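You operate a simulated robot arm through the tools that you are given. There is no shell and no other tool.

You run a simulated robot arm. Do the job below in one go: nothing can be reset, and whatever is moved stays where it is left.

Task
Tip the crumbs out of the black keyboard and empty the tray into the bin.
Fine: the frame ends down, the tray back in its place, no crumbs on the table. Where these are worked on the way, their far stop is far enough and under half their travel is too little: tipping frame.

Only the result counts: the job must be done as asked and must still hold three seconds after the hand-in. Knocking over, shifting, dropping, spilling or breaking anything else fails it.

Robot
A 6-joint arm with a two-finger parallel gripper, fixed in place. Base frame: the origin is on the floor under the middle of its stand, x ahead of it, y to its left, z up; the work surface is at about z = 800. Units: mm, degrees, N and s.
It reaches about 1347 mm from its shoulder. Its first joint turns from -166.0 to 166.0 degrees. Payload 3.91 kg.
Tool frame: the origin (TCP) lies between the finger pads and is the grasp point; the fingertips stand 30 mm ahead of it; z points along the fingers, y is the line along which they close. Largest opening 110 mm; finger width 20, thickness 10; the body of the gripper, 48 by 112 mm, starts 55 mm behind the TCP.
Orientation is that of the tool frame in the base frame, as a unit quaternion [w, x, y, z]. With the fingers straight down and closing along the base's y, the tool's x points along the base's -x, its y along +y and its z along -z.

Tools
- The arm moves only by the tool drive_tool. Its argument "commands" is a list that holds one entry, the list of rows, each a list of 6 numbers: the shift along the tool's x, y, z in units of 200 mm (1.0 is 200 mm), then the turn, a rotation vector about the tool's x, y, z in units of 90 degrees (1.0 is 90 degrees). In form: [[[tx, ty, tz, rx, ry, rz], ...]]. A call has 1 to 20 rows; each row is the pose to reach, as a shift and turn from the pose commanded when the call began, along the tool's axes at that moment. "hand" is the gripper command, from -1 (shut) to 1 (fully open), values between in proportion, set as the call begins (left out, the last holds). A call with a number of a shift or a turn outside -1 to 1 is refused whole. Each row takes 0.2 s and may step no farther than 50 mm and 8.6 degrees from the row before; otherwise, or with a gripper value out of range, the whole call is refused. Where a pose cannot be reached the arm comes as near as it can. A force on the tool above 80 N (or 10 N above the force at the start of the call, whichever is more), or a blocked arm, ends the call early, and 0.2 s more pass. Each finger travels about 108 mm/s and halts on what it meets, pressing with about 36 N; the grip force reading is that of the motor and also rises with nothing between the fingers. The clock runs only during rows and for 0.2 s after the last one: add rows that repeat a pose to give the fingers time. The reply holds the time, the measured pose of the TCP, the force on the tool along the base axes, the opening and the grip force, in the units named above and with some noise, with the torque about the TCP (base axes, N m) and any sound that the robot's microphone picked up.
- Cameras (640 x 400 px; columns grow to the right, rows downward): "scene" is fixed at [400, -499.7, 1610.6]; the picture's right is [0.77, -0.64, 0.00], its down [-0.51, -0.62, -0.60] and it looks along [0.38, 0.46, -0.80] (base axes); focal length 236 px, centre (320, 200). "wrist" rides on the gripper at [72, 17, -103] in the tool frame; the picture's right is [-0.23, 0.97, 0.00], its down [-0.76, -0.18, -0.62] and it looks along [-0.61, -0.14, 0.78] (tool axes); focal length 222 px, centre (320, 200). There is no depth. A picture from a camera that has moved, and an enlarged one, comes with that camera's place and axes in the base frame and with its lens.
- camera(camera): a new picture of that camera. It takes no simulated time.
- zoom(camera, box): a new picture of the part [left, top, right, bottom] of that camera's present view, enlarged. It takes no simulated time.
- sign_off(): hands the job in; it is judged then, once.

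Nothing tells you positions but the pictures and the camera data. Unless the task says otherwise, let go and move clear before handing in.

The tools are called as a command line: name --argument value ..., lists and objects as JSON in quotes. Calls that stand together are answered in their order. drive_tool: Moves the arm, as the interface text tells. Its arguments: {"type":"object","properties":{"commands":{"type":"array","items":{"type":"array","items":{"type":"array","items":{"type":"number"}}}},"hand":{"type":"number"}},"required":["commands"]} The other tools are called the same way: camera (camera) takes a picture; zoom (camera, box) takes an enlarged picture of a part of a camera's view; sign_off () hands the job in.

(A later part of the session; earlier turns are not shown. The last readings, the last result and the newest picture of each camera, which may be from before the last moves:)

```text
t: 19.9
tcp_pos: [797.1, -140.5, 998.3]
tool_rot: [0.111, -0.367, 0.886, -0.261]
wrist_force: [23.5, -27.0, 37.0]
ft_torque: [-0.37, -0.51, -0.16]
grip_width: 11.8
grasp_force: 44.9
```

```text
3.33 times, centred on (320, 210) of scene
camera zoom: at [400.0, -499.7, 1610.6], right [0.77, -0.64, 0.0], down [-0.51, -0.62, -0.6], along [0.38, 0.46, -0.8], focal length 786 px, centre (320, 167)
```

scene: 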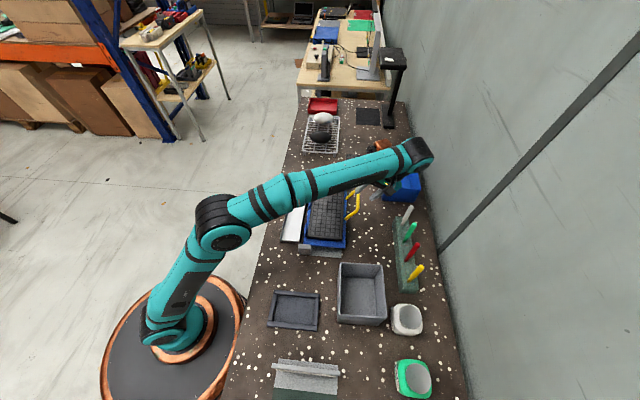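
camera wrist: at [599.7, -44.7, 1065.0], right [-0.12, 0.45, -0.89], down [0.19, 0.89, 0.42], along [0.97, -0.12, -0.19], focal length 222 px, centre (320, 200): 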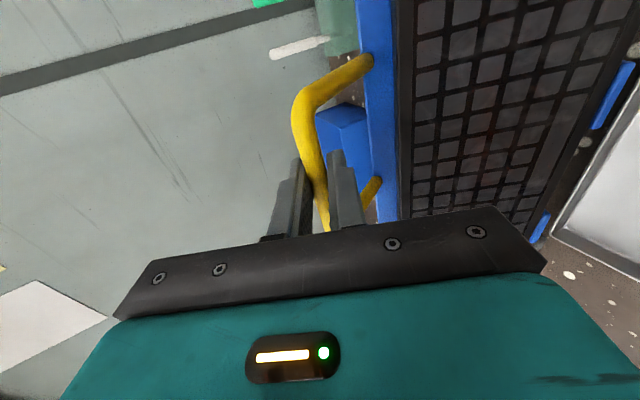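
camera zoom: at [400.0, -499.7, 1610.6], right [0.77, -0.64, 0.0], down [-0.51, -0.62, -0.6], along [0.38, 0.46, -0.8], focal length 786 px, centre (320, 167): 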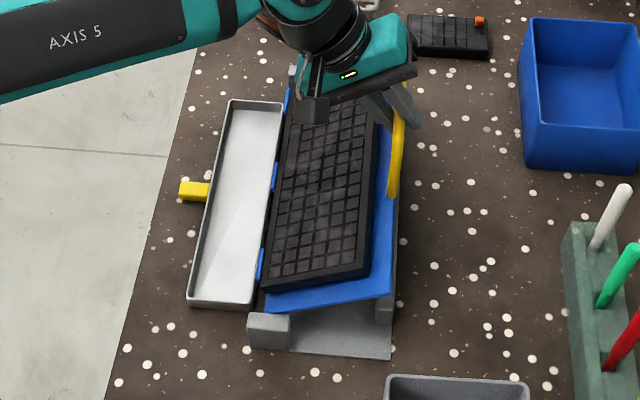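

The frame is coming back down. I'm taking a close look at the tray.

zoom --camera "scene" --box '[290, 178, 325, 213]'

zoom --camera "scene" --box '[285, 205, 325, 245]'

camera --camera "wrist"

```text
11.43 times, centred on (308, 196) of scene
camera zoom: at [400.0, -499.7, 1610.6], right [0.77, -0.64, 0.0], down [-0.51, -0.62, -0.6], along [0.38, 0.46, -0.8], focal length 2694 px, centre (463, 251)
```

zoom: 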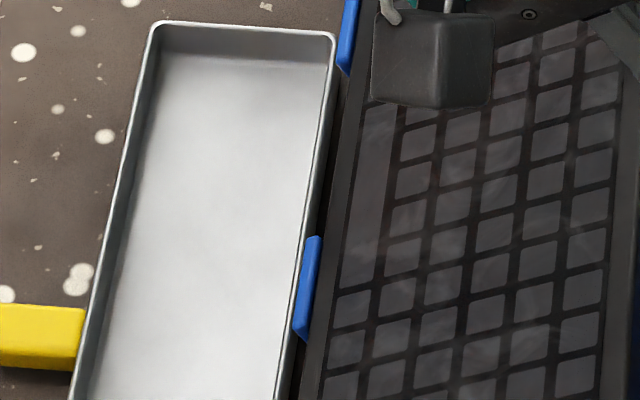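

```text
10.00 times, centred on (305, 225) of scene
camera zoom: at [400.0, -499.7, 1610.6], right [0.77, -0.64, 0.0], down [-0.51, -0.62, -0.6], along [0.38, 0.46, -0.8], focal length 2357 px, centre (470, -50)
```

zoom: 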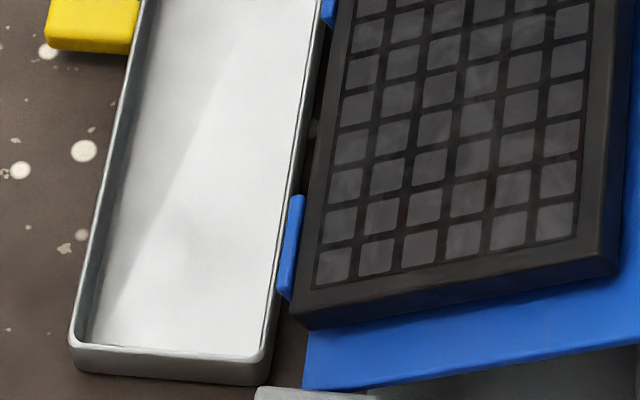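

```text
taken
camera wrist: at [696.2, -141.4, 1075.8], right [-0.41, 0.74, -0.53], down [0.4, 0.67, 0.62], along [0.82, 0.05, -0.58], focal length 222 px, centre (320, 200)
```

wrist: 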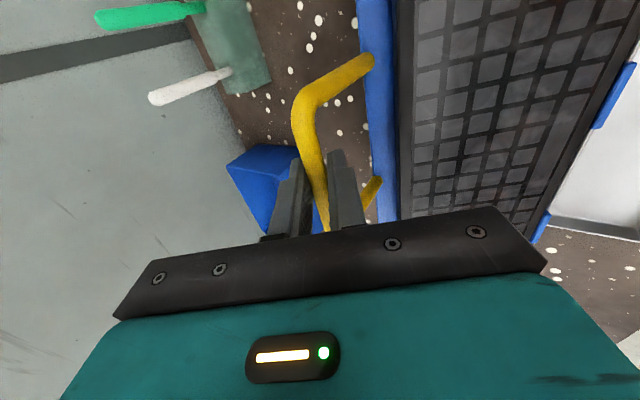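

The tray still shows nothing, so I'll check it again from closer once the frame is down. Lowering the rest of the way now.

drive_tool --commands '[[[0, -0.0307, 0.0606, -0.0453, 0, 0], [0, -0.048, 0.1263, -0.0906, 0, 0], [0, -0.0605, 0.193, -0.1358, 0, 0], [0, -0.0685, 0.2604, -0.1811, 0, 0], [0, -0.0719, 0.3285, -0.2264, 0, 0], [0, -0.0704, 0.3958, -0.2717, 0, 0], [0, -0.0643, 0.4637, -0.3169, 0, 0], [0, -0.0492, 0.5319, -0.3622, 0, 0], [0, -0.0492, 0.5319, -0.3622, 0, 0]]]'

zoom --camera "scene" --box '[250, 150, 390, 270]'

```text
t: 21.9
tcp_pos: [841.4, -185.4, 918.1]
tool_rot: [0.004, -0.383, 0.924, -0.003]
wrist_force: [2.3, -17.9, 42.0]
ft_torque: [-0.06, -0.12, -0.92]
grip_width: 12.0
grasp_force: 44.9
```

```text
3.33 times, centred on (320, 210) of scene
camera zoom: at [400.0, -499.7, 1610.6], right [0.77, -0.64, 0.0], down [-0.51, -0.62, -0.6], along [0.38, 0.46, -0.8], focal length 786 px, centre (320, 167)
```

zoom: 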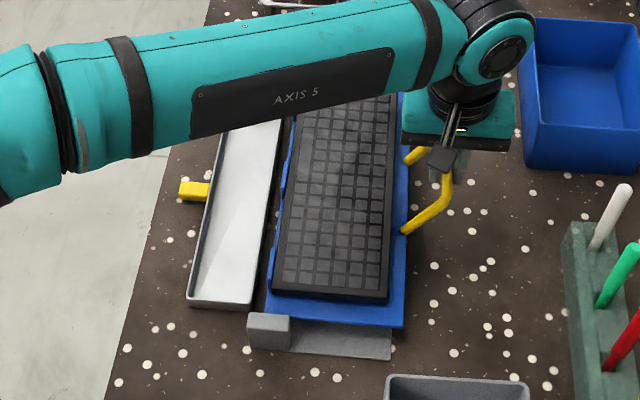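

The frame's corner is back at its original pixel, so the frame is down. I'm opening the fingers and retracting straight up.

drive_tool --commands '[[[0, 0, -0.02, 0, 0, 0], [0, 0, -0.02, 0, 0, 0], [0, 0, -0.02, 0, 0, 0]]]' --hand 0.0

drive_tool --commands '[[[0, 0, -0.15, 0, 0, 0], [0, 0, -0.35, 0, 0, 0], [0, 0, -0.55, 0, 0, 0], [0, 0, -0.75, 0, 0, 0], [0, 0, -0.9, 0, 0, 0]]]'

camera --camera "wrist"

zoom --camera "scene" --box '[250, 150, 390, 270]'

```text
t: 22.7
tcp_pos: [843.3, -183.0, 918.1]
tool_rot: [0.003, -0.383, 0.924, -0.002]
wrist_force: [-0.7, 0.5, -0.3]
ft_torque: [0.03, 0.03, -0.03]
grip_width: 54.8
grasp_force: 0.1
```

```text
t: 23.9
tcp_pos: [843.2, -183.1, 1098.8]
tool_rot: [0.003, -0.383, 0.924, -0.001]
wrist_force: [1.1, -0.4, -0.4]
ft_torque: [-0.02, 0.02, -0.01]
grip_width: 55.1
grasp_force: 0.0
```

```text
taken
camera wrist: at [779.5, -222.2, 1201.5], right [-0.53, 0.85, 0.0], down [0.66, 0.41, 0.63], along [0.53, 0.33, -0.78], focal length 222 px, centre (320, 200)
```

wrist: 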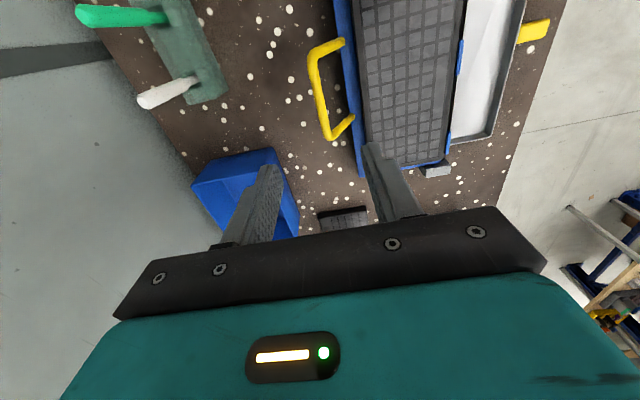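

```text
3.33 times, centred on (320, 210) of scene
camera zoom: at [400.0, -499.7, 1610.6], right [0.77, -0.64, 0.0], down [-0.51, -0.62, -0.6], along [0.38, 0.46, -0.8], focal length 786 px, centre (320, 167)
```

zoom: 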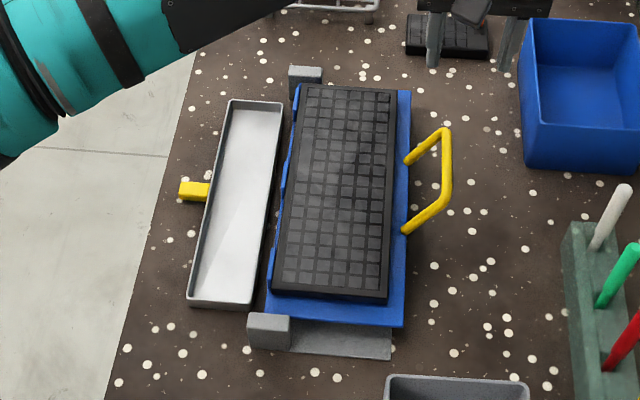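

The frame looks fully down. I'm comparing the frame's edge and the tray with how they looked at the start.

zoom --camera "scene" --box '[270, 180, 320, 230]'

zoom --camera "scene" --box '[285, 225, 365, 275]'

zoom --camera "wrist" --box '[340, 0, 560, 200]'

zoom --camera "scene" --box '[270, 165, 370, 265]'

```text
8.00 times, centred on (295, 205) of scene
camera zoom: at [400.0, -499.7, 1610.6], right [0.77, -0.64, 0.0], down [-0.51, -0.62, -0.6], along [0.38, 0.46, -0.8], focal length 1886 px, centre (520, 160)
```

zoom: 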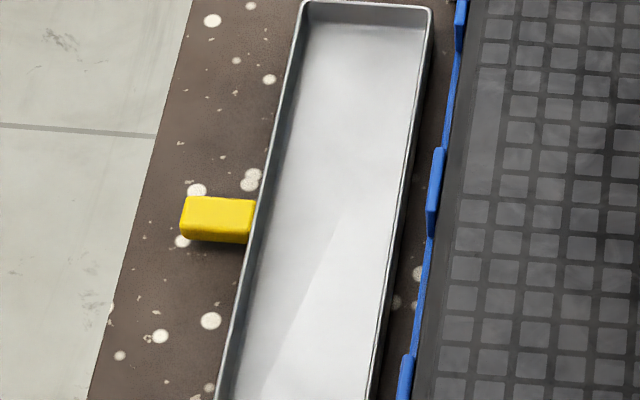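

```text
8.00 times, centred on (325, 250) of scene
camera zoom: at [400.0, -499.7, 1610.6], right [0.77, -0.64, 0.0], down [-0.51, -0.62, -0.6], along [0.38, 0.46, -0.8], focal length 1886 px, centre (280, -200)
```

zoom: 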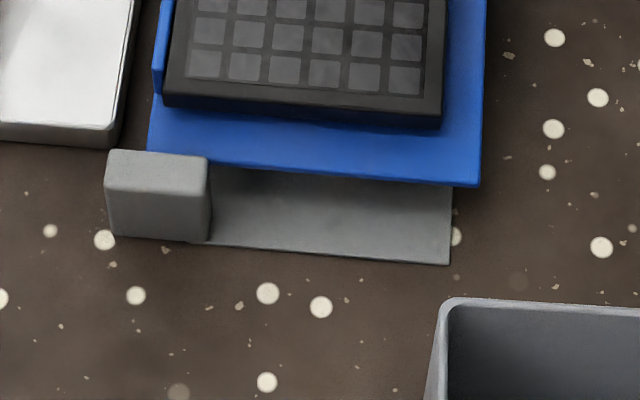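

```text
2.00 times, centred on (450, 100) of wrist
camera zoom: at [779.5, -222.2, 1201.5], right [-0.53, 0.85, 0.0], down [0.66, 0.41, 0.63], along [0.53, 0.33, -0.78], focal length 444 px, centre (60, 400)
```

zoom: 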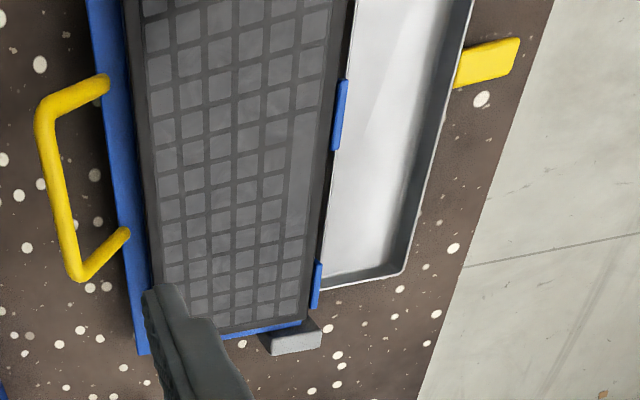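

```text
4.00 times, centred on (320, 215) of scene
camera zoom: at [400.0, -499.7, 1610.6], right [0.77, -0.64, 0.0], down [-0.51, -0.62, -0.6], along [0.38, 0.46, -0.8], focal length 943 px, centre (320, 140)
```

zoom: 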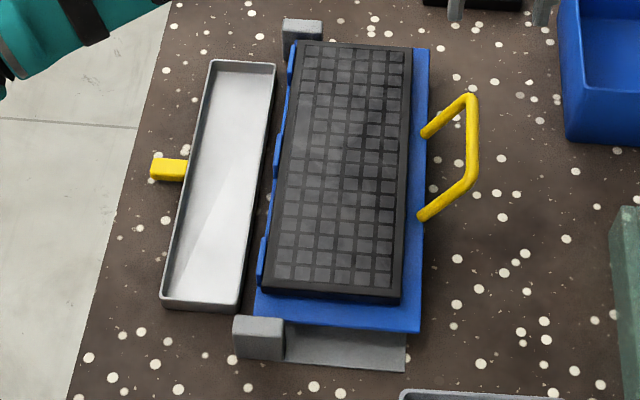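

The keyboard has settled against its lugs, and the tray still shows no crumbs from here. I'll move the wrist over the tray for a close look and to line up with the yellow tab.

drive_tool --commands '[[[0, 0.19, 0, 0, 0, 0], [0, 0.38, 0, 0, 0, 0], [0, 0.57, 0, 0, 0, 0], [0, 0.76, 0, 0, 0, 0], [0, 0.95, 0, 0, 0, 0]]]'

drive_tool --commands '[[[0, 0.04, 0, 0, 0, 0.09], [0, 0.08, 0, 0, 0, 0.18], [0, 0.12, 0, 0, 0, 0.27], [0, 0.16, 0, 0, 0, 0.36], [0, 0.2, 0, 0, 0, 0.45], [0, 0.24, 0, 0, 0, 0.54], [0, 0.28, 0, 0, 0, 0.63], [0, 0.32, 0, 0, 0, 0.72], [0, 0.36, 0, 0, 0, 0.81], [0, 0.4, 0, 0, 0, 0.9], [0, 0.45, 0, 0, 0, 1.0]]]'

camera --camera "wrist"

camera --camera "scene"

```text
t: 25.1
tcp_pos: [707.9, -50.3, 1096.0]
tool_rot: [0.002, -0.383, 0.924, -0.001]
wrist_force: [-0.3, -0.5, -0.1]
ft_torque: [0.0, 0.08, -0.01]
grip_width: 54.9
grasp_force: 0.1
```

```text
refused: row 11 steps farther than a row can; nothing moved
```

```text
taken
camera wrist: at [645.0, -89.4, 1199.4], right [-0.53, 0.85, 0.0], down [0.66, 0.41, 0.63], along [0.53, 0.33, -0.78], focal length 222 px, centre (320, 200)
```

wrist: 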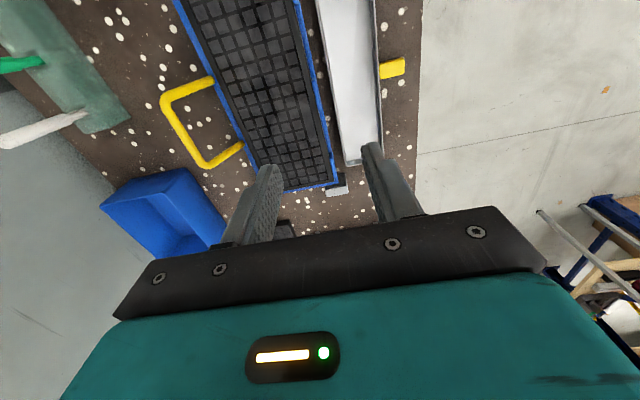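

```text
taken
```

scene: 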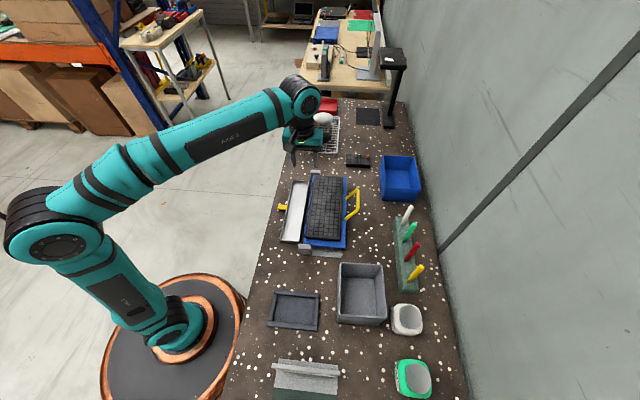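

The last row was too large a step, so I'm redoing it with even steps.

drive_tool --commands '[[[0, 0.043, 0.02, 0, 0, 0.0909], [0, 0.086, 0.04, 0, 0, 0.1818], [0, 0.129, 0.06, 0, 0, 0.2727], [0, 0.172, 0.08, 0, 0, 0.3636], [0, 0.215, 0.1, 0, 0, 0.4545], [0, 0.258, 0.12, 0, 0, 0.5454], [0, 0.301, 0.14, 0, 0, 0.6363], [0, 0.344, 0.16, 0, 0, 0.7272], [0, 0.387, 0.18, 0, 0, 0.8181], [0, 0.43, 0.2, 0, 0, 0.909], [0, 0.473, 0.22, 0, 0, 1.0]]]'

camera --camera "wrist"

zoom --camera "wrist" --box '[120, 0, 520, 200]'

```text
t: 27.5
tcp_pos: [639.8, 16.8, 1053.5]
tool_rot: [0.003, 0.385, 0.923, 0.0]
wrist_force: [-0.2, -0.3, -0.1]
ft_torque: [-0.02, 0.02, 0.01]
grip_width: 54.9
grasp_force: 0.0
```

```text
taken
camera wrist: at [602.3, 80.8, 1155.8], right [0.85, 0.53, 0.0], down [0.41, -0.66, 0.63], along [0.33, -0.53, -0.78], focal length 222 px, centre (320, 200)
```

wrist: 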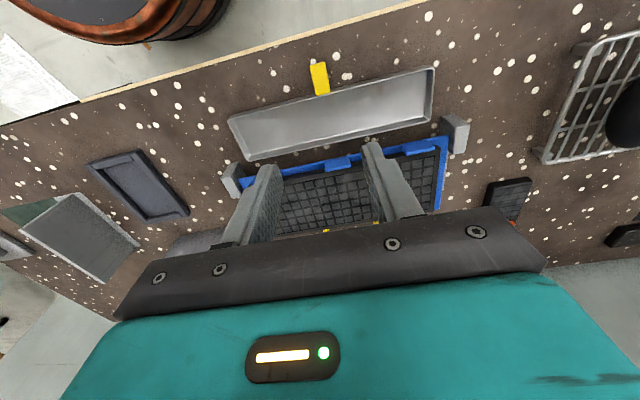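

```text
1.60 times, centred on (320, 100) of wrist
camera zoom: at [602.3, 80.8, 1155.8], right [0.85, 0.53, 0.0], down [0.41, -0.66, 0.63], along [0.33, -0.53, -0.78], focal length 355 px, centre (320, 360)
```

zoom: 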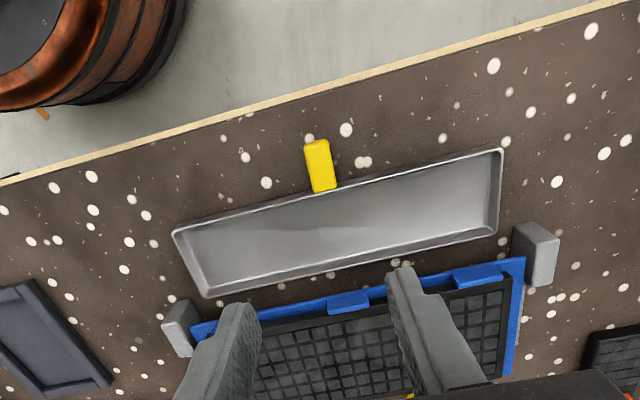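

zoom --camera "wrist" --box '[220, 50, 340, 170]'

zoom --camera "wrist" --box '[320, 50, 440, 170]'

zoom --camera "scene" --box '[275, 170, 355, 250]'

```text
3.33 times, centred on (280, 110) of wrist
camera zoom: at [602.3, 80.8, 1155.8], right [0.85, 0.53, 0.0], down [0.41, -0.66, 0.63], along [0.33, -0.53, -0.78], focal length 740 px, centre (453, 500)
```

zoom: 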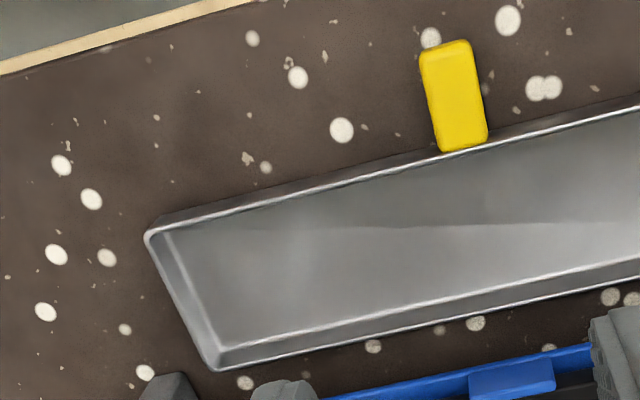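

```text
3.33 times, centred on (380, 110) of wrist
camera zoom: at [602.3, 80.8, 1155.8], right [0.85, 0.53, 0.0], down [0.41, -0.66, 0.63], along [0.33, -0.53, -0.78], focal length 740 px, centre (120, 500)
```

zoom: 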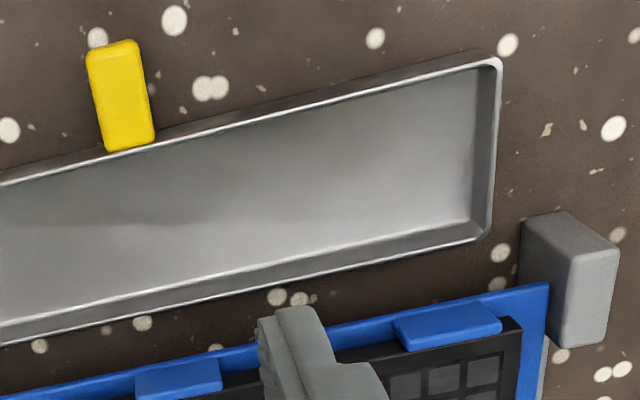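

```text
5.00 times, centred on (315, 210) of scene
camera zoom: at [400.0, -499.7, 1610.6], right [0.77, -0.64, 0.0], down [-0.51, -0.62, -0.6], along [0.38, 0.46, -0.8], focal length 1178 px, centre (345, 150)
```

zoom: 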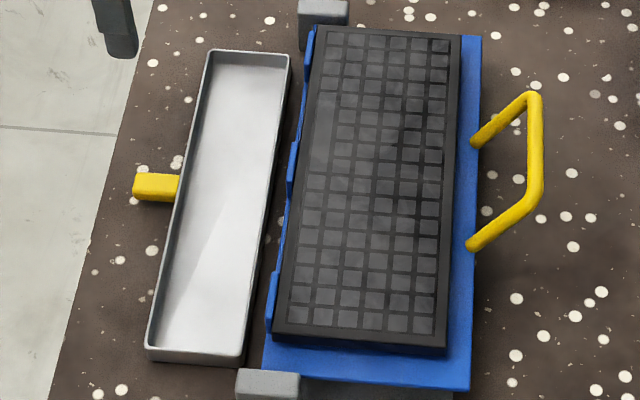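

I still see no crumbs from this height. I'm lowering the camera for a much closer look at the tray, the gap and the keyboard before deciding.

drive_tool --commands '[[[0, 0, 0.14, 0, 0, 0], [0, 0, 0.28, 0, 0, 0], [0, 0, 0.42, 0, 0, 0], [0, 0, 0.56, 0, 0, 0]]]'

camera --camera "wrist"

zoom --camera "wrist" --box '[160, 20, 320, 180]'

zoom --camera "wrist" --box '[320, 20, 480, 180]'

```text
t: 28.5
tcp_pos: [641.9, 16.0, 941.1]
tool_rot: [0.003, 0.383, 0.924, 0.001]
wrist_force: [-0.1, -0.6, 0.7]
ft_torque: [0.04, -0.01, 0.01]
grip_width: 54.9
grasp_force: 0.0
```

```text
taken
camera wrist: at [602.1, 80.0, 1043.5], right [0.85, 0.53, 0.01], down [0.41, -0.66, 0.63], along [0.33, -0.53, -0.78], focal length 222 px, centre (320, 200)
```

wrist: 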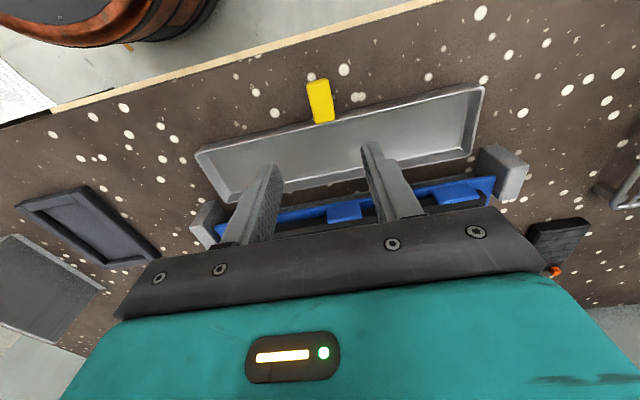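

```text
2.50 times, centred on (240, 100) of wrist
camera zoom: at [602.1, 80.0, 1043.5], right [0.85, 0.53, 0.01], down [0.41, -0.66, 0.63], along [0.33, -0.53, -0.78], focal length 555 px, centre (520, 450)
```

zoom: 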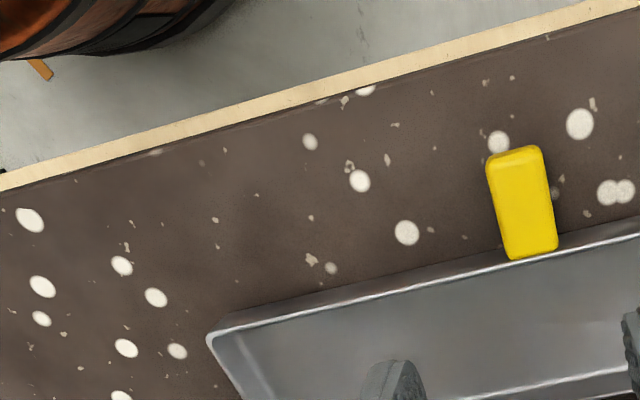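

```text
2.50 times, centred on (400, 100) of wrist
camera zoom: at [602.1, 80.0, 1043.5], right [0.85, 0.53, 0.01], down [0.41, -0.66, 0.63], along [0.33, -0.53, -0.78], focal length 555 px, centre (120, 450)
```

zoom: 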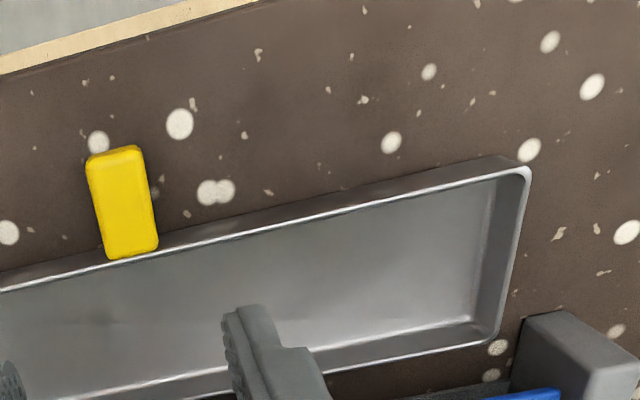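

I still see no crumbs in the tray, but they weren't visible on the keyboard at the start either. The frame reached its stop, so I'll treat the tray as loaded. Before lifting it I'll dry-run the pouring motion over the grey bin (rim z≈921, centred near u=142, v=736 in bench axes) to check reach.

drive_tool --commands '[[[0, 0, -0.175, 0, 0, 0], [0, 0, -0.35, 0, 0, 0], [0, 0, -0.525, 0, 0, 0], [0, 0, -0.7, 0, 0, 0], [-0.15, -0.105, -0.7, 0, 0, 0], [-0.3, -0.21, -0.7, 0, 0, 0], [-0.45, -0.315, -0.7, 0, 0, 0], [-0.6, -0.42, -0.7, 0, 0, 0]]]'

drive_tool --commands '[[[-0.15, -0.105, 0, 0, 0, 0], [-0.3, -0.21, 0, 0, 0, 0], [-0.45, -0.315, 0, 0, 0, 0], [-0.6, -0.42, 0.1, 0, 0, 0], [-0.6, -0.42, 0.25, 0, 0, 0], [-0.6, -0.42, 0.4, 0, 0, 0], [-0.6, -0.42, 0.48, 0, 0, 0], [-0.6, -0.42, 0.48, 0, 0, 0]]]'

camera --camera "wrist"

camera --camera "scene"

```text
t: 30.3
tcp_pos: [666.8, -126.7, 1082.1]
tool_rot: [0.003, 0.383, 0.924, 0.001]
wrist_force: [-0.6, -0.2, 0.4]
ft_torque: [-0.06, 0.0, 0.0]
grip_width: 55.0
grasp_force: 0.0
```

```text
t: 32.1
tcp_pos: [693.8, -270.9, 986.8]
tool_rot: [0.003, 0.383, 0.924, 0.001]
wrist_force: [0.3, 0.2, 0.0]
ft_torque: [-0.01, 0.0, 0.02]
grip_width: 55.1
grasp_force: 0.0
```

```text
taken
camera wrist: at [653.9, -208.3, 1088.6], right [0.85, 0.53, 0.0], down [0.41, -0.66, 0.63], along [0.33, -0.53, -0.78], focal length 222 px, centre (320, 200)
```

wrist: 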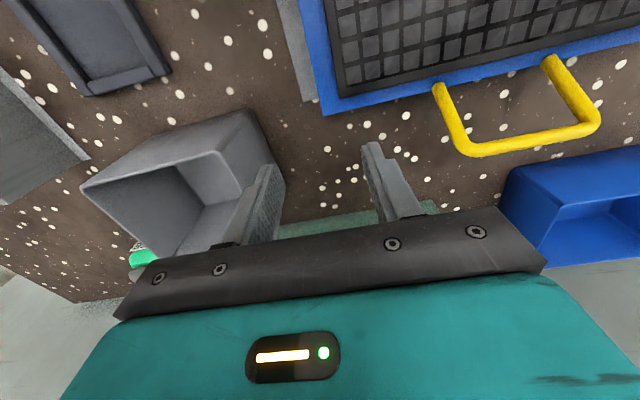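

```text
taken
```

scene: 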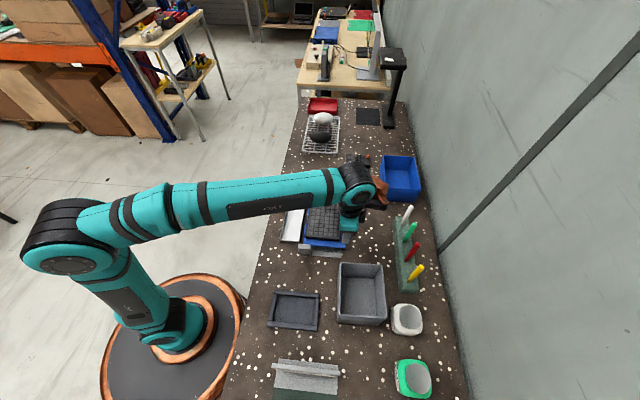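

The arm is in the pour start pose. Running the first 88° of the tilt empty.

drive_tool --commands '[[[0, -0.016, -0.0825, -0.0889, 0, 0], [0, -0.0465, -0.1615, -0.1778, 0, 0], [0, -0.0905, -0.2305, -0.2667, 0, 0], [0, -0.147, -0.297, -0.3556, 0, 0], [0, -0.215, -0.3555, -0.4444, 0, 0], [0, -0.2935, -0.406, -0.5333, 0, 0], [0, -0.38, -0.445, -0.6222, 0, 0], [0, -0.474, -0.4685, -0.7111, 0, 0], [0, -0.5735, -0.489, -0.8, 0, 0], [0, -0.6755, -0.4955, -0.8889, 0, 0], [0, -0.779, -0.487, -0.9778, 0, 0], [0, -0.779, -0.487, -0.9778, 0, 0]]]'

camera --camera "scene"

camera --camera "wrist"

```text
t: 34.7
tcp_pos: [582.0, -382.8, 1081.7]
tool_rot: [0.268, 0.274, 0.664, 0.643]
wrist_force: [0.3, 1.1, -0.4]
ft_torque: [0.0, -0.01, 0.0]
grip_width: 54.9
grasp_force: 0.0
```

```text
taken
```

scene: 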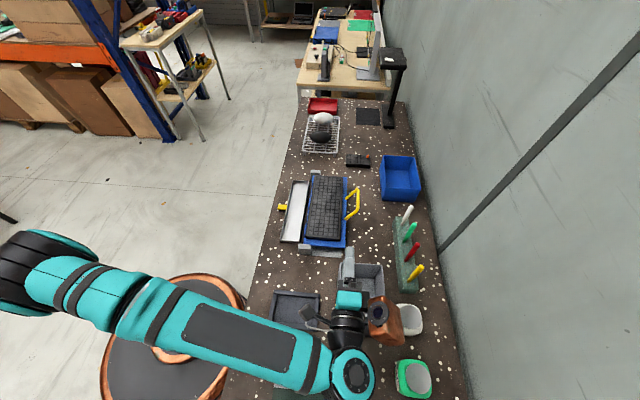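

```text
taken
camera wrist: at [458.3, -403.3, 1101.3], right [0.18, -0.14, 0.97], down [0.09, -0.98, -0.16], along [0.98, 0.12, -0.16], focal length 222 px, centre (320, 200)
```

wrist: 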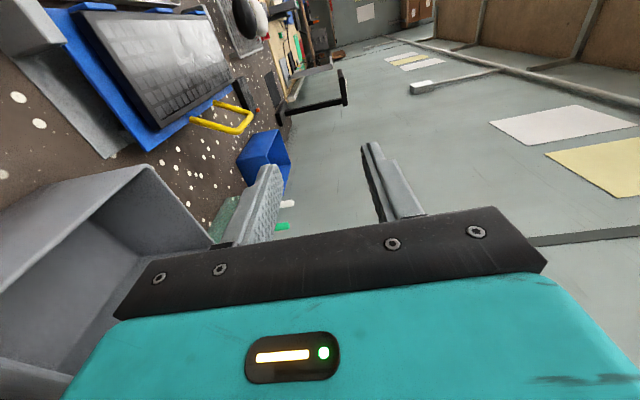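

The first 88° is reachable. Now the rest, out to 128°.

drive_tool --commands '[[[0, -0.0266, -0.1022, -0.0889, 0, 0], [0, -0.0566, -0.2011, -0.1778, 0, 0], [0, -0.1009, -0.2952, -0.2667, 0, 0], [0, -0.1569, -0.3823, -0.3556, 0, 0], [0, -0.2252, -0.4599, -0.4444, 0, 0], [0, -0.2252, -0.4599, -0.4444, 0, 0]]]'

camera --camera "scene"

```text
t: 36.1
tcp_pos: [551.3, -435.0, 1068.4]
tool_rot: [0.353, 0.186, 0.404, 0.823]
wrist_force: [-0.3, 0.9, 0.3]
ft_torque: [0.03, -0.02, 0.0]
grip_width: 55.0
grasp_force: 0.0
out of reach, approached as far as the arm can: row 4, 5, 6
```

```text
taken
```

scene: 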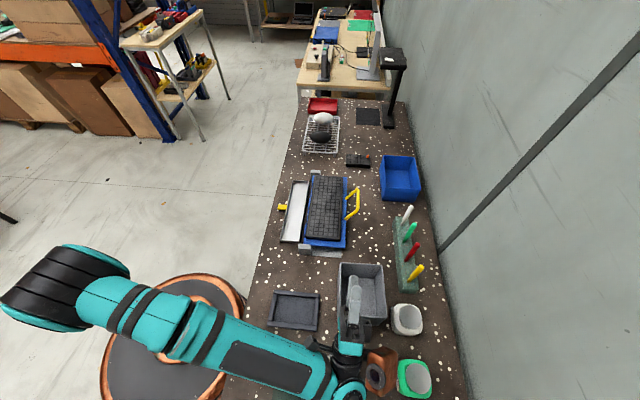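

Past 112° the arm can't hold the position with the tray along the bench axis. I'll back out upward and test the pour with the tool yawed 45°, so it points along +x, keeping well above the pens (tops at about z≈963).

drive_tool --commands '[[[-0.0156, 0.0084, 0.0515, 0.083, -0.0332, 0.0154], [-0.0313, 0.0169, 0.103, 0.166, -0.0664, 0.0308], [-0.0469, 0.0253, 0.1545, 0.249, -0.0996, 0.0461], [-0.0625, 0.0338, 0.206, 0.332, -0.1328, 0.0615], [-0.0781, 0.0422, 0.2575, 0.415, -0.1659, 0.0769], [-0.0938, 0.0506, 0.309, 0.498, -0.1991, 0.0923], [-0.1094, 0.0591, 0.3605, 0.581, -0.2323, 0.1076], [-0.125, 0.0675, 0.412, 0.664, -0.2655, 0.123], [-0.125, 0.0675, 0.412, 0.664, -0.2655, 0.123]]]'

```text
t: 38.1
tcp_pos: [608.1, -412.3, 1130.4]
tool_rot: [0.213, 0.511, 0.667, 0.498]
wrist_force: [0.0, 0.0, 0.0]
ft_torque: [-0.01, 0.01, -0.01]
grip_width: 54.8
grasp_force: 0.0
```

drive_tool --commands '[[[-0.0208, 0.0134, 0.0981, 0.0754, -0.0302, 0.0166], [-0.0416, 0.0269, 0.1961, 0.1509, -0.0605, 0.0331], [-0.0623, 0.0403, 0.2942, 0.2263, -0.0907, 0.0497], [-0.0831, 0.0538, 0.3922, 0.3018, -0.121, 0.0662], [-0.1039, 0.0672, 0.4903, 0.3772, -0.1512, 0.0828], [-0.1247, 0.0807, 0.5883, 0.4527, -0.1815, 0.0993], [-0.1454, 0.0941, 0.6864, 0.5281, -0.2117, 0.1159], [-0.1662, 0.1076, 0.7844, 0.6036, -0.242, 0.1324], [-0.187, 0.121, 0.8825, 0.679, -0.2722, 0.149], [-0.187, 0.121, 0.8825, 0.679, -0.2722, 0.149]]]'

camera --camera "wrist"

camera --camera "scene"

```text
t: 40.3
tcp_pos: [775.9, -368.2, 1071.7]
tool_rot: [-0.001, 0.707, 0.707, 0.0]
wrist_force: [-0.3, -0.2, -0.3]
ft_torque: [0.01, 0.01, -0.02]
grip_width: 55.2
grasp_force: 0.1
```

```text
taken
camera wrist: at [792.9, -294.2, 1173.8], right [0.97, -0.23, 0.0], down [-0.18, -0.76, 0.62], along [-0.14, -0.61, -0.78], focal length 222 px, centre (320, 200)
```

wrist: 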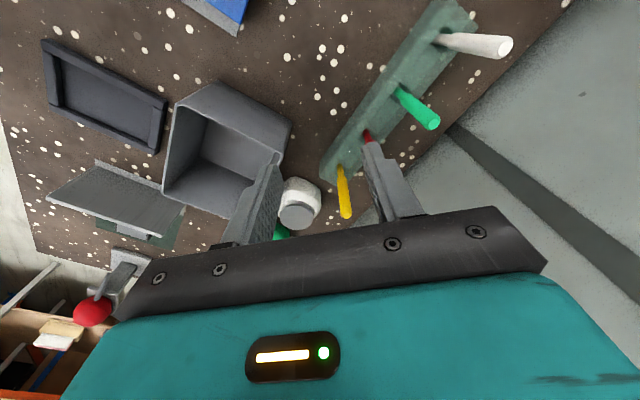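

```text
taken
```

scene: 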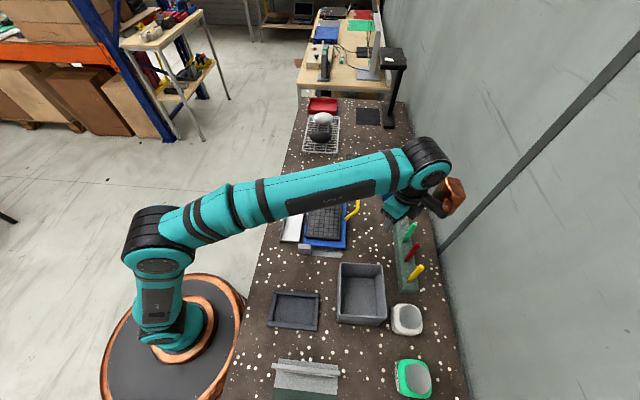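

This pose is fine. Dry-running the tilt with the tool yawed to point along +x.

drive_tool --commands '[[[0, -0.016, -0.0425, -0.0889, 0, 0], [0, -0.0465, -0.0665, -0.1778, 0, 0], [0, -0.0905, -0.0605, -0.2667, 0, 0], [0, -0.147, -0.047, -0.3556, 0, 0], [0, -0.215, -0.0505, -0.4444, 0, 0], [0, -0.2935, -0.0535, -0.5333, 0, 0], [0, -0.38, -0.05, -0.6222, 0, 0], [0, -0.474, -0.0535, -0.7111, 0, 0], [0, -0.5735, -0.064, -0.8, 0, 0], [0, -0.6755, -0.0705, -0.8889, 0, 0], [0, -0.779, -0.062, -0.9778, 0, 0], [0, -0.779, -0.062, -0.9778, 0, 0]]]'

camera --camera "scene"

```text
t: 42.9
tcp_pos: [619.3, -366.7, 1081.9]
tool_rot: [0.492, 0.508, 0.508, 0.492]
wrist_force: [-0.1, 0.4, -0.4]
ft_torque: [-0.01, -0.03, -0.01]
grip_width: 55.1
grasp_force: 0.0
```

```text
taken
```

scene: 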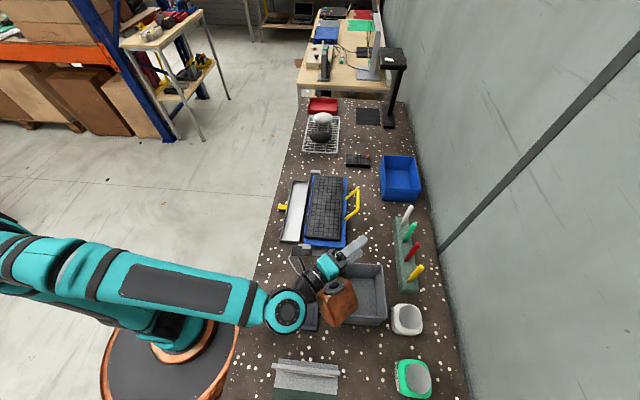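

drive_tool --commands '[[[0, -0.0266, -0.1022, -0.0889, 0, 0], [0, -0.0566, -0.2011, -0.1778, 0, 0], [0, -0.1009, -0.2952, -0.2667, 0, 0], [0, -0.1569, -0.3823, -0.3556, 0, 0], [0, -0.2252, -0.4599, -0.4444, 0, 0], [0, -0.3036, -0.528, -0.5333, 0, 0], [0, -0.3036, -0.528, -0.5333, 0, 0]]]'

camera --camera "scene"

```text
t: 44.5
tcp_pos: [511.3, -367.7, 1024.5]
tool_rot: [0.656, 0.265, 0.265, 0.656]
wrist_force: [-0.7, -0.7, 0.1]
ft_torque: [0.0, -0.02, -0.01]
grip_width: 54.9
grasp_force: 0.0
```

```text
taken
```

scene: 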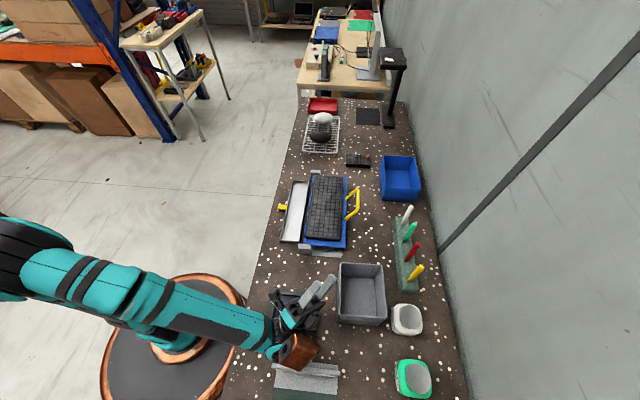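

The whole pour, out to 136°, is reachable at this yaw. I'm checking that the wrist is clear of the grey ridge stand.

zoom --camera "scene" --box '[230, 270, 370, 400]'

camera --camera "wrist"

```text
3.08 times, centred on (300, 335) of scene
camera zoom: at [400.0, -499.7, 1610.6], right [0.77, -0.64, 0.0], down [-0.51, -0.62, -0.6], along [0.38, 0.46, -0.8], focal length 725 px, centre (382, -215)
```

zoom: 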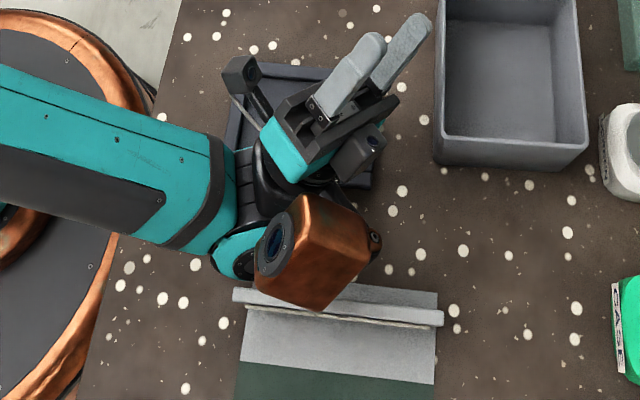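

```text
taken
camera wrist: at [427.7, -294.5, 962.2], right [-0.7, -0.23, 0.68], down [-0.3, -0.76, -0.57], along [0.64, -0.61, 0.47], focal length 222 px, centre (320, 200)
```

wrist: 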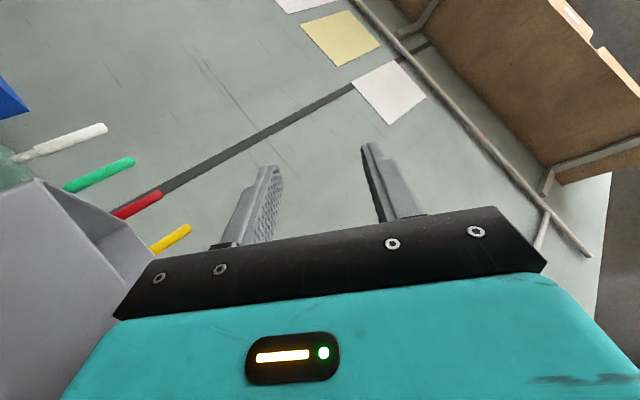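

The pour is fully reachable, and I'll stop the real one near 124° to stay further from the stand. Backing out and heading for the tray tab.

drive_tool --commands '[[[0, -0.0316, 0.0965, 0.0889, 0, 0], [0, -0.0631, 0.193, 0.1778, 0, 0], [0, -0.0947, 0.2895, 0.2667, 0, 0], [0, -0.1263, 0.386, 0.3556, 0, 0], [0, -0.1578, 0.4825, 0.4444, 0, 0], [0, -0.1894, 0.579, 0.5333, 0, 0]]]'

drive_tool --commands '[[[0.05, 0, 0, 0.08, 0, 0], [0.1, 0, 0, 0.16, 0, 0], [0.17, 0, 0, 0.25, 0, 0], [0.25, 0, 0, 0.34, 0, 0], [0.33, 0, 0, 0.43, 0, 0], [0.41, 0, 0, 0.52, 0, 0], [0.5, 0, 0, 0.61, 0, 0], [0.6, 0, 0, 0.7, 0, 0], [0.7, 0, 0, 0.79, 0, 0], [0.8, 0, 0, 0.88, 0, 0], [0.9, 0, 0, 0.9778, 0, 0], [0.9, 0, 0, 0.9778, 0, 0]]]'

zoom --camera "scene" --box '[230, 240, 470, 400]'

```text
t: 45.9
tcp_pos: [619.0, -367.2, 1083.1]
tool_rot: [0.491, 0.509, 0.509, 0.491]
wrist_force: [0.6, 0.3, -0.8]
ft_torque: [-0.01, 0.0, 0.03]
grip_width: 54.7
grasp_force: 0.0
```

```text
refused: row 11 steps farther than a row can; nothing moved
```

```text
2.50 times, centred on (350, 320) of scene
camera zoom: at [400.0, -499.7, 1610.6], right [0.77, -0.64, 0.0], down [-0.51, -0.62, -0.6], along [0.38, 0.46, -0.8], focal length 589 px, centre (245, -100)
```

zoom: 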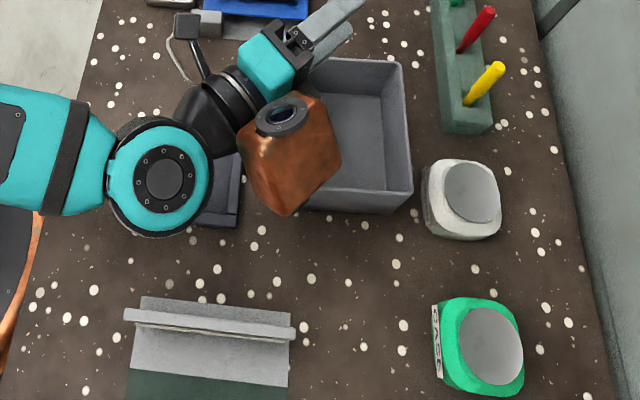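

The stand hasn't moved. Redoing the untilt with even steps.

drive_tool --commands '[[[0.05, 0, 0, 0.0889, 0, 0], [0.1, 0, 0, 0.1778, 0, 0], [0.17, 0, 0, 0.2667, 0, 0], [0.25, 0, 0, 0.3556, 0, 0], [0.33, 0, 0, 0.4444, 0, 0], [0.42, 0, 0, 0.5333, 0, 0], [0.52, 0, 0, 0.6222, 0, 0], [0.62, 0, 0, 0.7111, 0, 0], [0.72, 0, 0, 0.8, 0, 0], [0.82, 0, 0, 0.8889, 0, 0], [0.92, 0, 0, 0.9778, 0, 0], [0.92, 0, 0, 0.9778, 0, 0]]]'

```text
t: 48.5
tcp_pos: [618.7, -182.9, 1084.2]
tool_rot: [-0.001, 0.707, 0.707, 0.0]
wrist_force: [-0.5, 0.2, -0.6]
ft_torque: [0.0, 0.02, -0.03]
grip_width: 55.0
grasp_force: 0.0
```

drive_tool --commands '[[[0.16, 0.016, 0, 0, 0, -0.0833], [0.32, 0.032, 0, 0, 0, -0.1667], [0.48, 0.048, 0, 0, 0, -0.25], [0.64, 0.064, 0, 0, 0, -0.3333], [0.8, 0.08, 0, 0, 0, -0.4167], [0.96, 0.095, 0, 0, 0, -0.5], [0.96, 0.095, 0, 0, 0, -0.5]]]'

camera --camera "wrist"

```text
t: 50.1
tcp_pos: [637.1, 7.8, 1082.6]
tool_rot: [0.0, 0.382, 0.924, 0.0]
wrist_force: [-0.3, -0.6, 0.2]
ft_torque: [-0.02, 0.01, 0.01]
grip_width: 55.0
grasp_force: 0.1
```

```text
taken
camera wrist: at [598.9, 71.7, 1185.6], right [0.85, 0.53, 0.0], down [0.41, -0.66, 0.62], along [0.33, -0.53, -0.78], focal length 222 px, centre (320, 200)
```

wrist: 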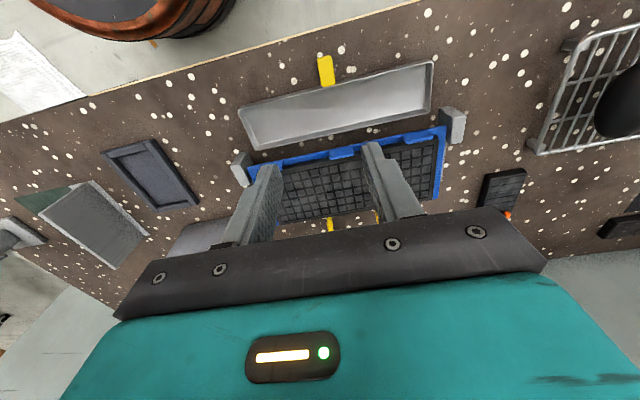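

I'm coming down over the tab to z≈900 and will check the alignment there.

drive_tool --commands '[[[0.065, 0.07, 0.1, 0, 0, 0], [0.065, 0.07, 0.3, 0, 0, 0], [0.065, 0.07, 0.5, 0, 0, 0], [0.065, 0.07, 0.7, 0, 0, 0], [0.065, 0.07, 0.9, 0, 0, 0], [0.065, 0.07, 0.9, 0, 0, 0]]]'

camera --camera "wrist"

zoom --camera "scene" --box '[260, 170, 340, 250]'

```text
t: 51.5
tcp_pos: [638.5, 25.9, 902.0]
tool_rot: [0.0, 0.383, 0.924, 0.0]
wrist_force: [-0.4, 0.2, 0.6]
ft_torque: [0.0, -0.02, 0.03]
grip_width: 54.8
grasp_force: 0.1
```

```text
taken
camera wrist: at [600.0, 91.2, 1004.8], right [0.85, 0.53, 0.0], down [0.41, -0.66, 0.62], along [0.33, -0.53, -0.78], focal length 222 px, centre (320, 200)
```

wrist: 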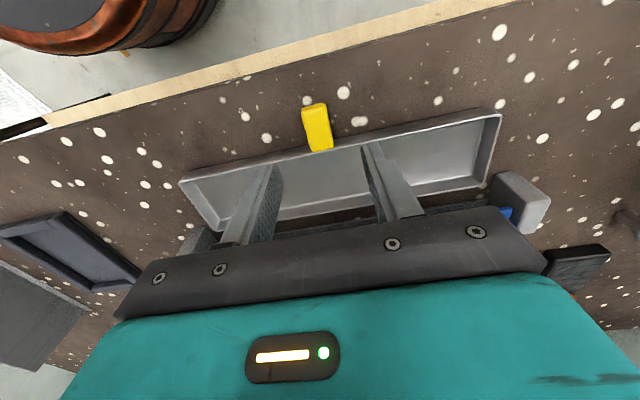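

```text
5.00 times, centred on (300, 210) of scene
camera zoom: at [400.0, -499.7, 1610.6], right [0.77, -0.64, 0.0], down [-0.51, -0.62, -0.6], along [0.38, 0.46, -0.8], focal length 1178 px, centre (420, 150)
```

zoom: 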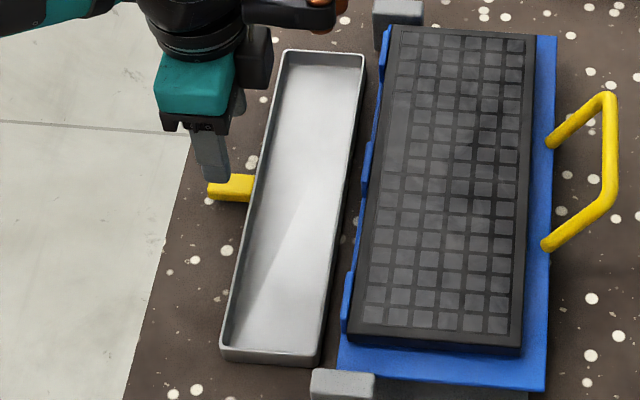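

The tab is nearly centred between the fingers. I'm shifting 2 mm, lowering until the fingertips are just above the table, and closing.

drive_tool --commands '[[[0, -0.01, 0.1, 0, 0, 0], [0, -0.01, 0.2, 0, 0, 0], [0, -0.01, 0.28, 0, 0, 0], [0, -0.01, 0.335, 0, 0, 0], [0, -0.01, 0.335, 0, 0, 0]]]'

camera --camera "wrist"

zoom --camera "scene" --box '[260, 170, 340, 250]'

```text
t: 52.7
tcp_pos: [637.4, 25.9, 834.6]
tool_rot: [0.0, 0.382, 0.924, 0.0]
wrist_force: [0.1, 0.4, 0.0]
ft_torque: [0.02, 0.0, 0.01]
grip_width: 54.9
grasp_force: 0.0
```

```text
taken
camera wrist: at [599.0, 90.1, 938.5], right [0.85, 0.53, 0.0], down [0.41, -0.66, 0.62], along [0.33, -0.53, -0.78], focal length 222 px, centre (320, 200)
```

wrist: 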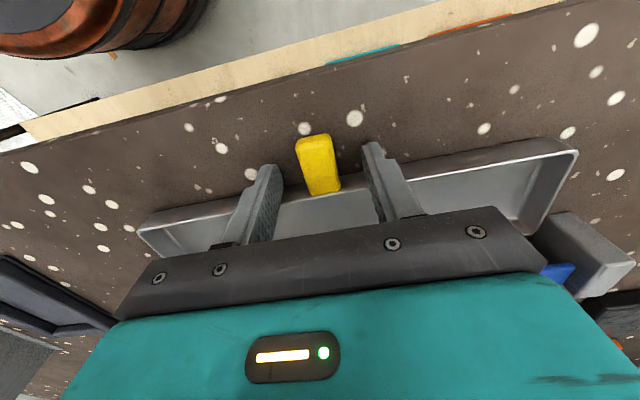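

```text
5.00 times, centred on (300, 210) of scene
camera zoom: at [400.0, -499.7, 1610.6], right [0.77, -0.64, 0.0], down [-0.51, -0.62, -0.6], along [0.38, 0.46, -0.8], focal length 1178 px, centre (420, 150)
```

zoom: 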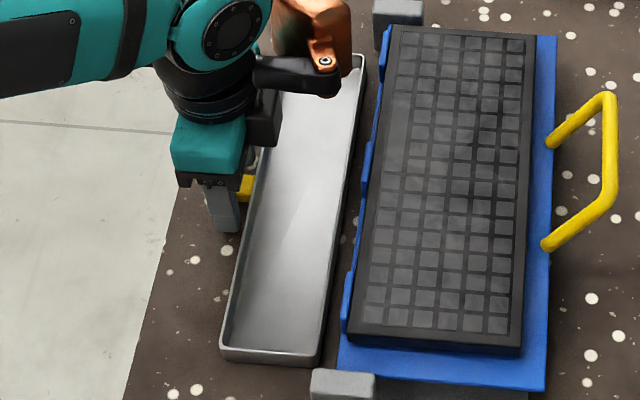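

drive_tool --commands '[[[0, 0, 0, 0, 0, 0], [0, 0, 0, 0, 0, 0], [0, 0, 0, 0, 0, 0], [0, 0, 0, 0, 0, 0]]]' --hand -1

zoom --camera "scene" --box '[260, 170, 340, 250]'

camera --camera "wrist"

```text
t: 53.7
tcp_pos: [637.8, 27.1, 835.2]
tool_rot: [0.0, 0.383, 0.924, 0.0]
wrist_force: [0.0, 0.1, -0.3]
ft_torque: [0.05, 0.05, 0.02]
grip_width: 21.2
grasp_force: 36.1
```

```text
5.00 times, centred on (300, 210) of scene
camera zoom: at [400.0, -499.7, 1610.6], right [0.77, -0.64, 0.0], down [-0.51, -0.62, -0.6], along [0.38, 0.46, -0.8], focal length 1178 px, centre (420, 150)
```

zoom: 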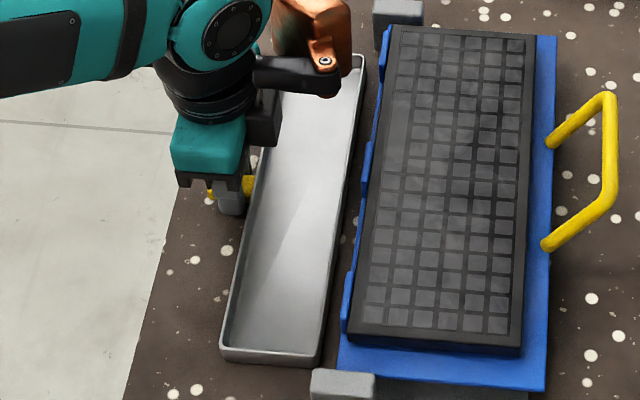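

```text
taken
camera wrist: at [599.0, 90.1, 938.6], right [0.85, 0.53, 0.0], down [0.41, -0.66, 0.62], along [0.33, -0.53, -0.78], focal length 222 px, centre (320, 200)
```

wrist: 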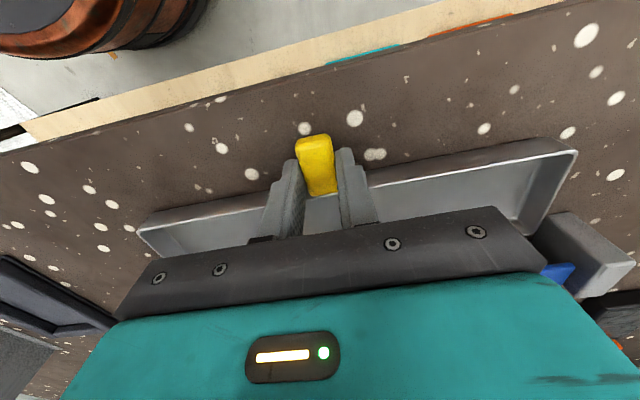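

The tab is gripped at 21 mm. I'm lifting slowly straight up and checking that the tray stays level.

drive_tool --commands '[[[0, 0, -0.03, 0, 0, 0], [0, 0, -0.08, 0, 0, 0], [0, 0, -0.15, 0, 0, 0], [0, 0, -0.15, 0, 0, 0]]]'

zoom --camera "scene" --box '[260, 150, 360, 250]'

camera --camera "wrist"

```text
t: 54.7
tcp_pos: [637.4, 26.4, 866.4]
tool_rot: [0.0, 0.383, 0.924, 0.0]
wrist_force: [0.5, 0.4, -2.5]
ft_torque: [0.03, 0.01, 0.03]
grip_width: 21.5
grasp_force: 35.9
```

```text
4.00 times, centred on (310, 200) of scene
camera zoom: at [400.0, -499.7, 1610.6], right [0.77, -0.64, 0.0], down [-0.51, -0.62, -0.6], along [0.38, 0.46, -0.8], focal length 943 px, centre (360, 200)
```

zoom: 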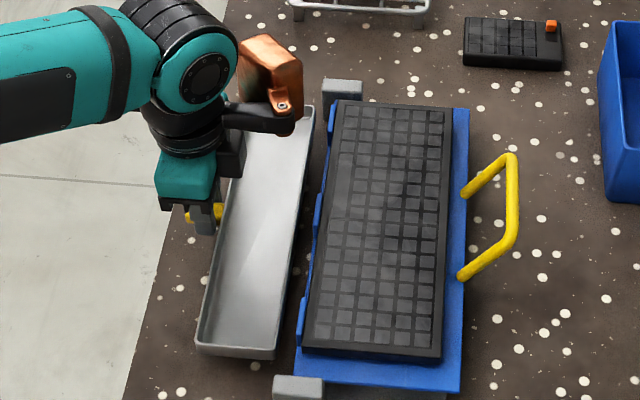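

```text
taken
camera wrist: at [598.6, 89.6, 969.0], right [0.85, 0.53, 0.0], down [0.41, -0.66, 0.62], along [0.33, -0.53, -0.78], focal length 222 px, centre (320, 200)
```

wrist: 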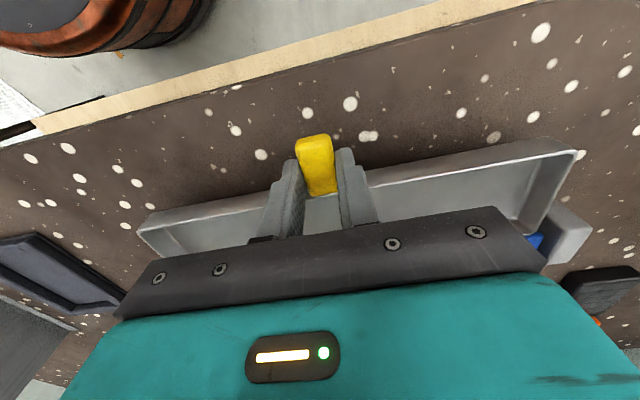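

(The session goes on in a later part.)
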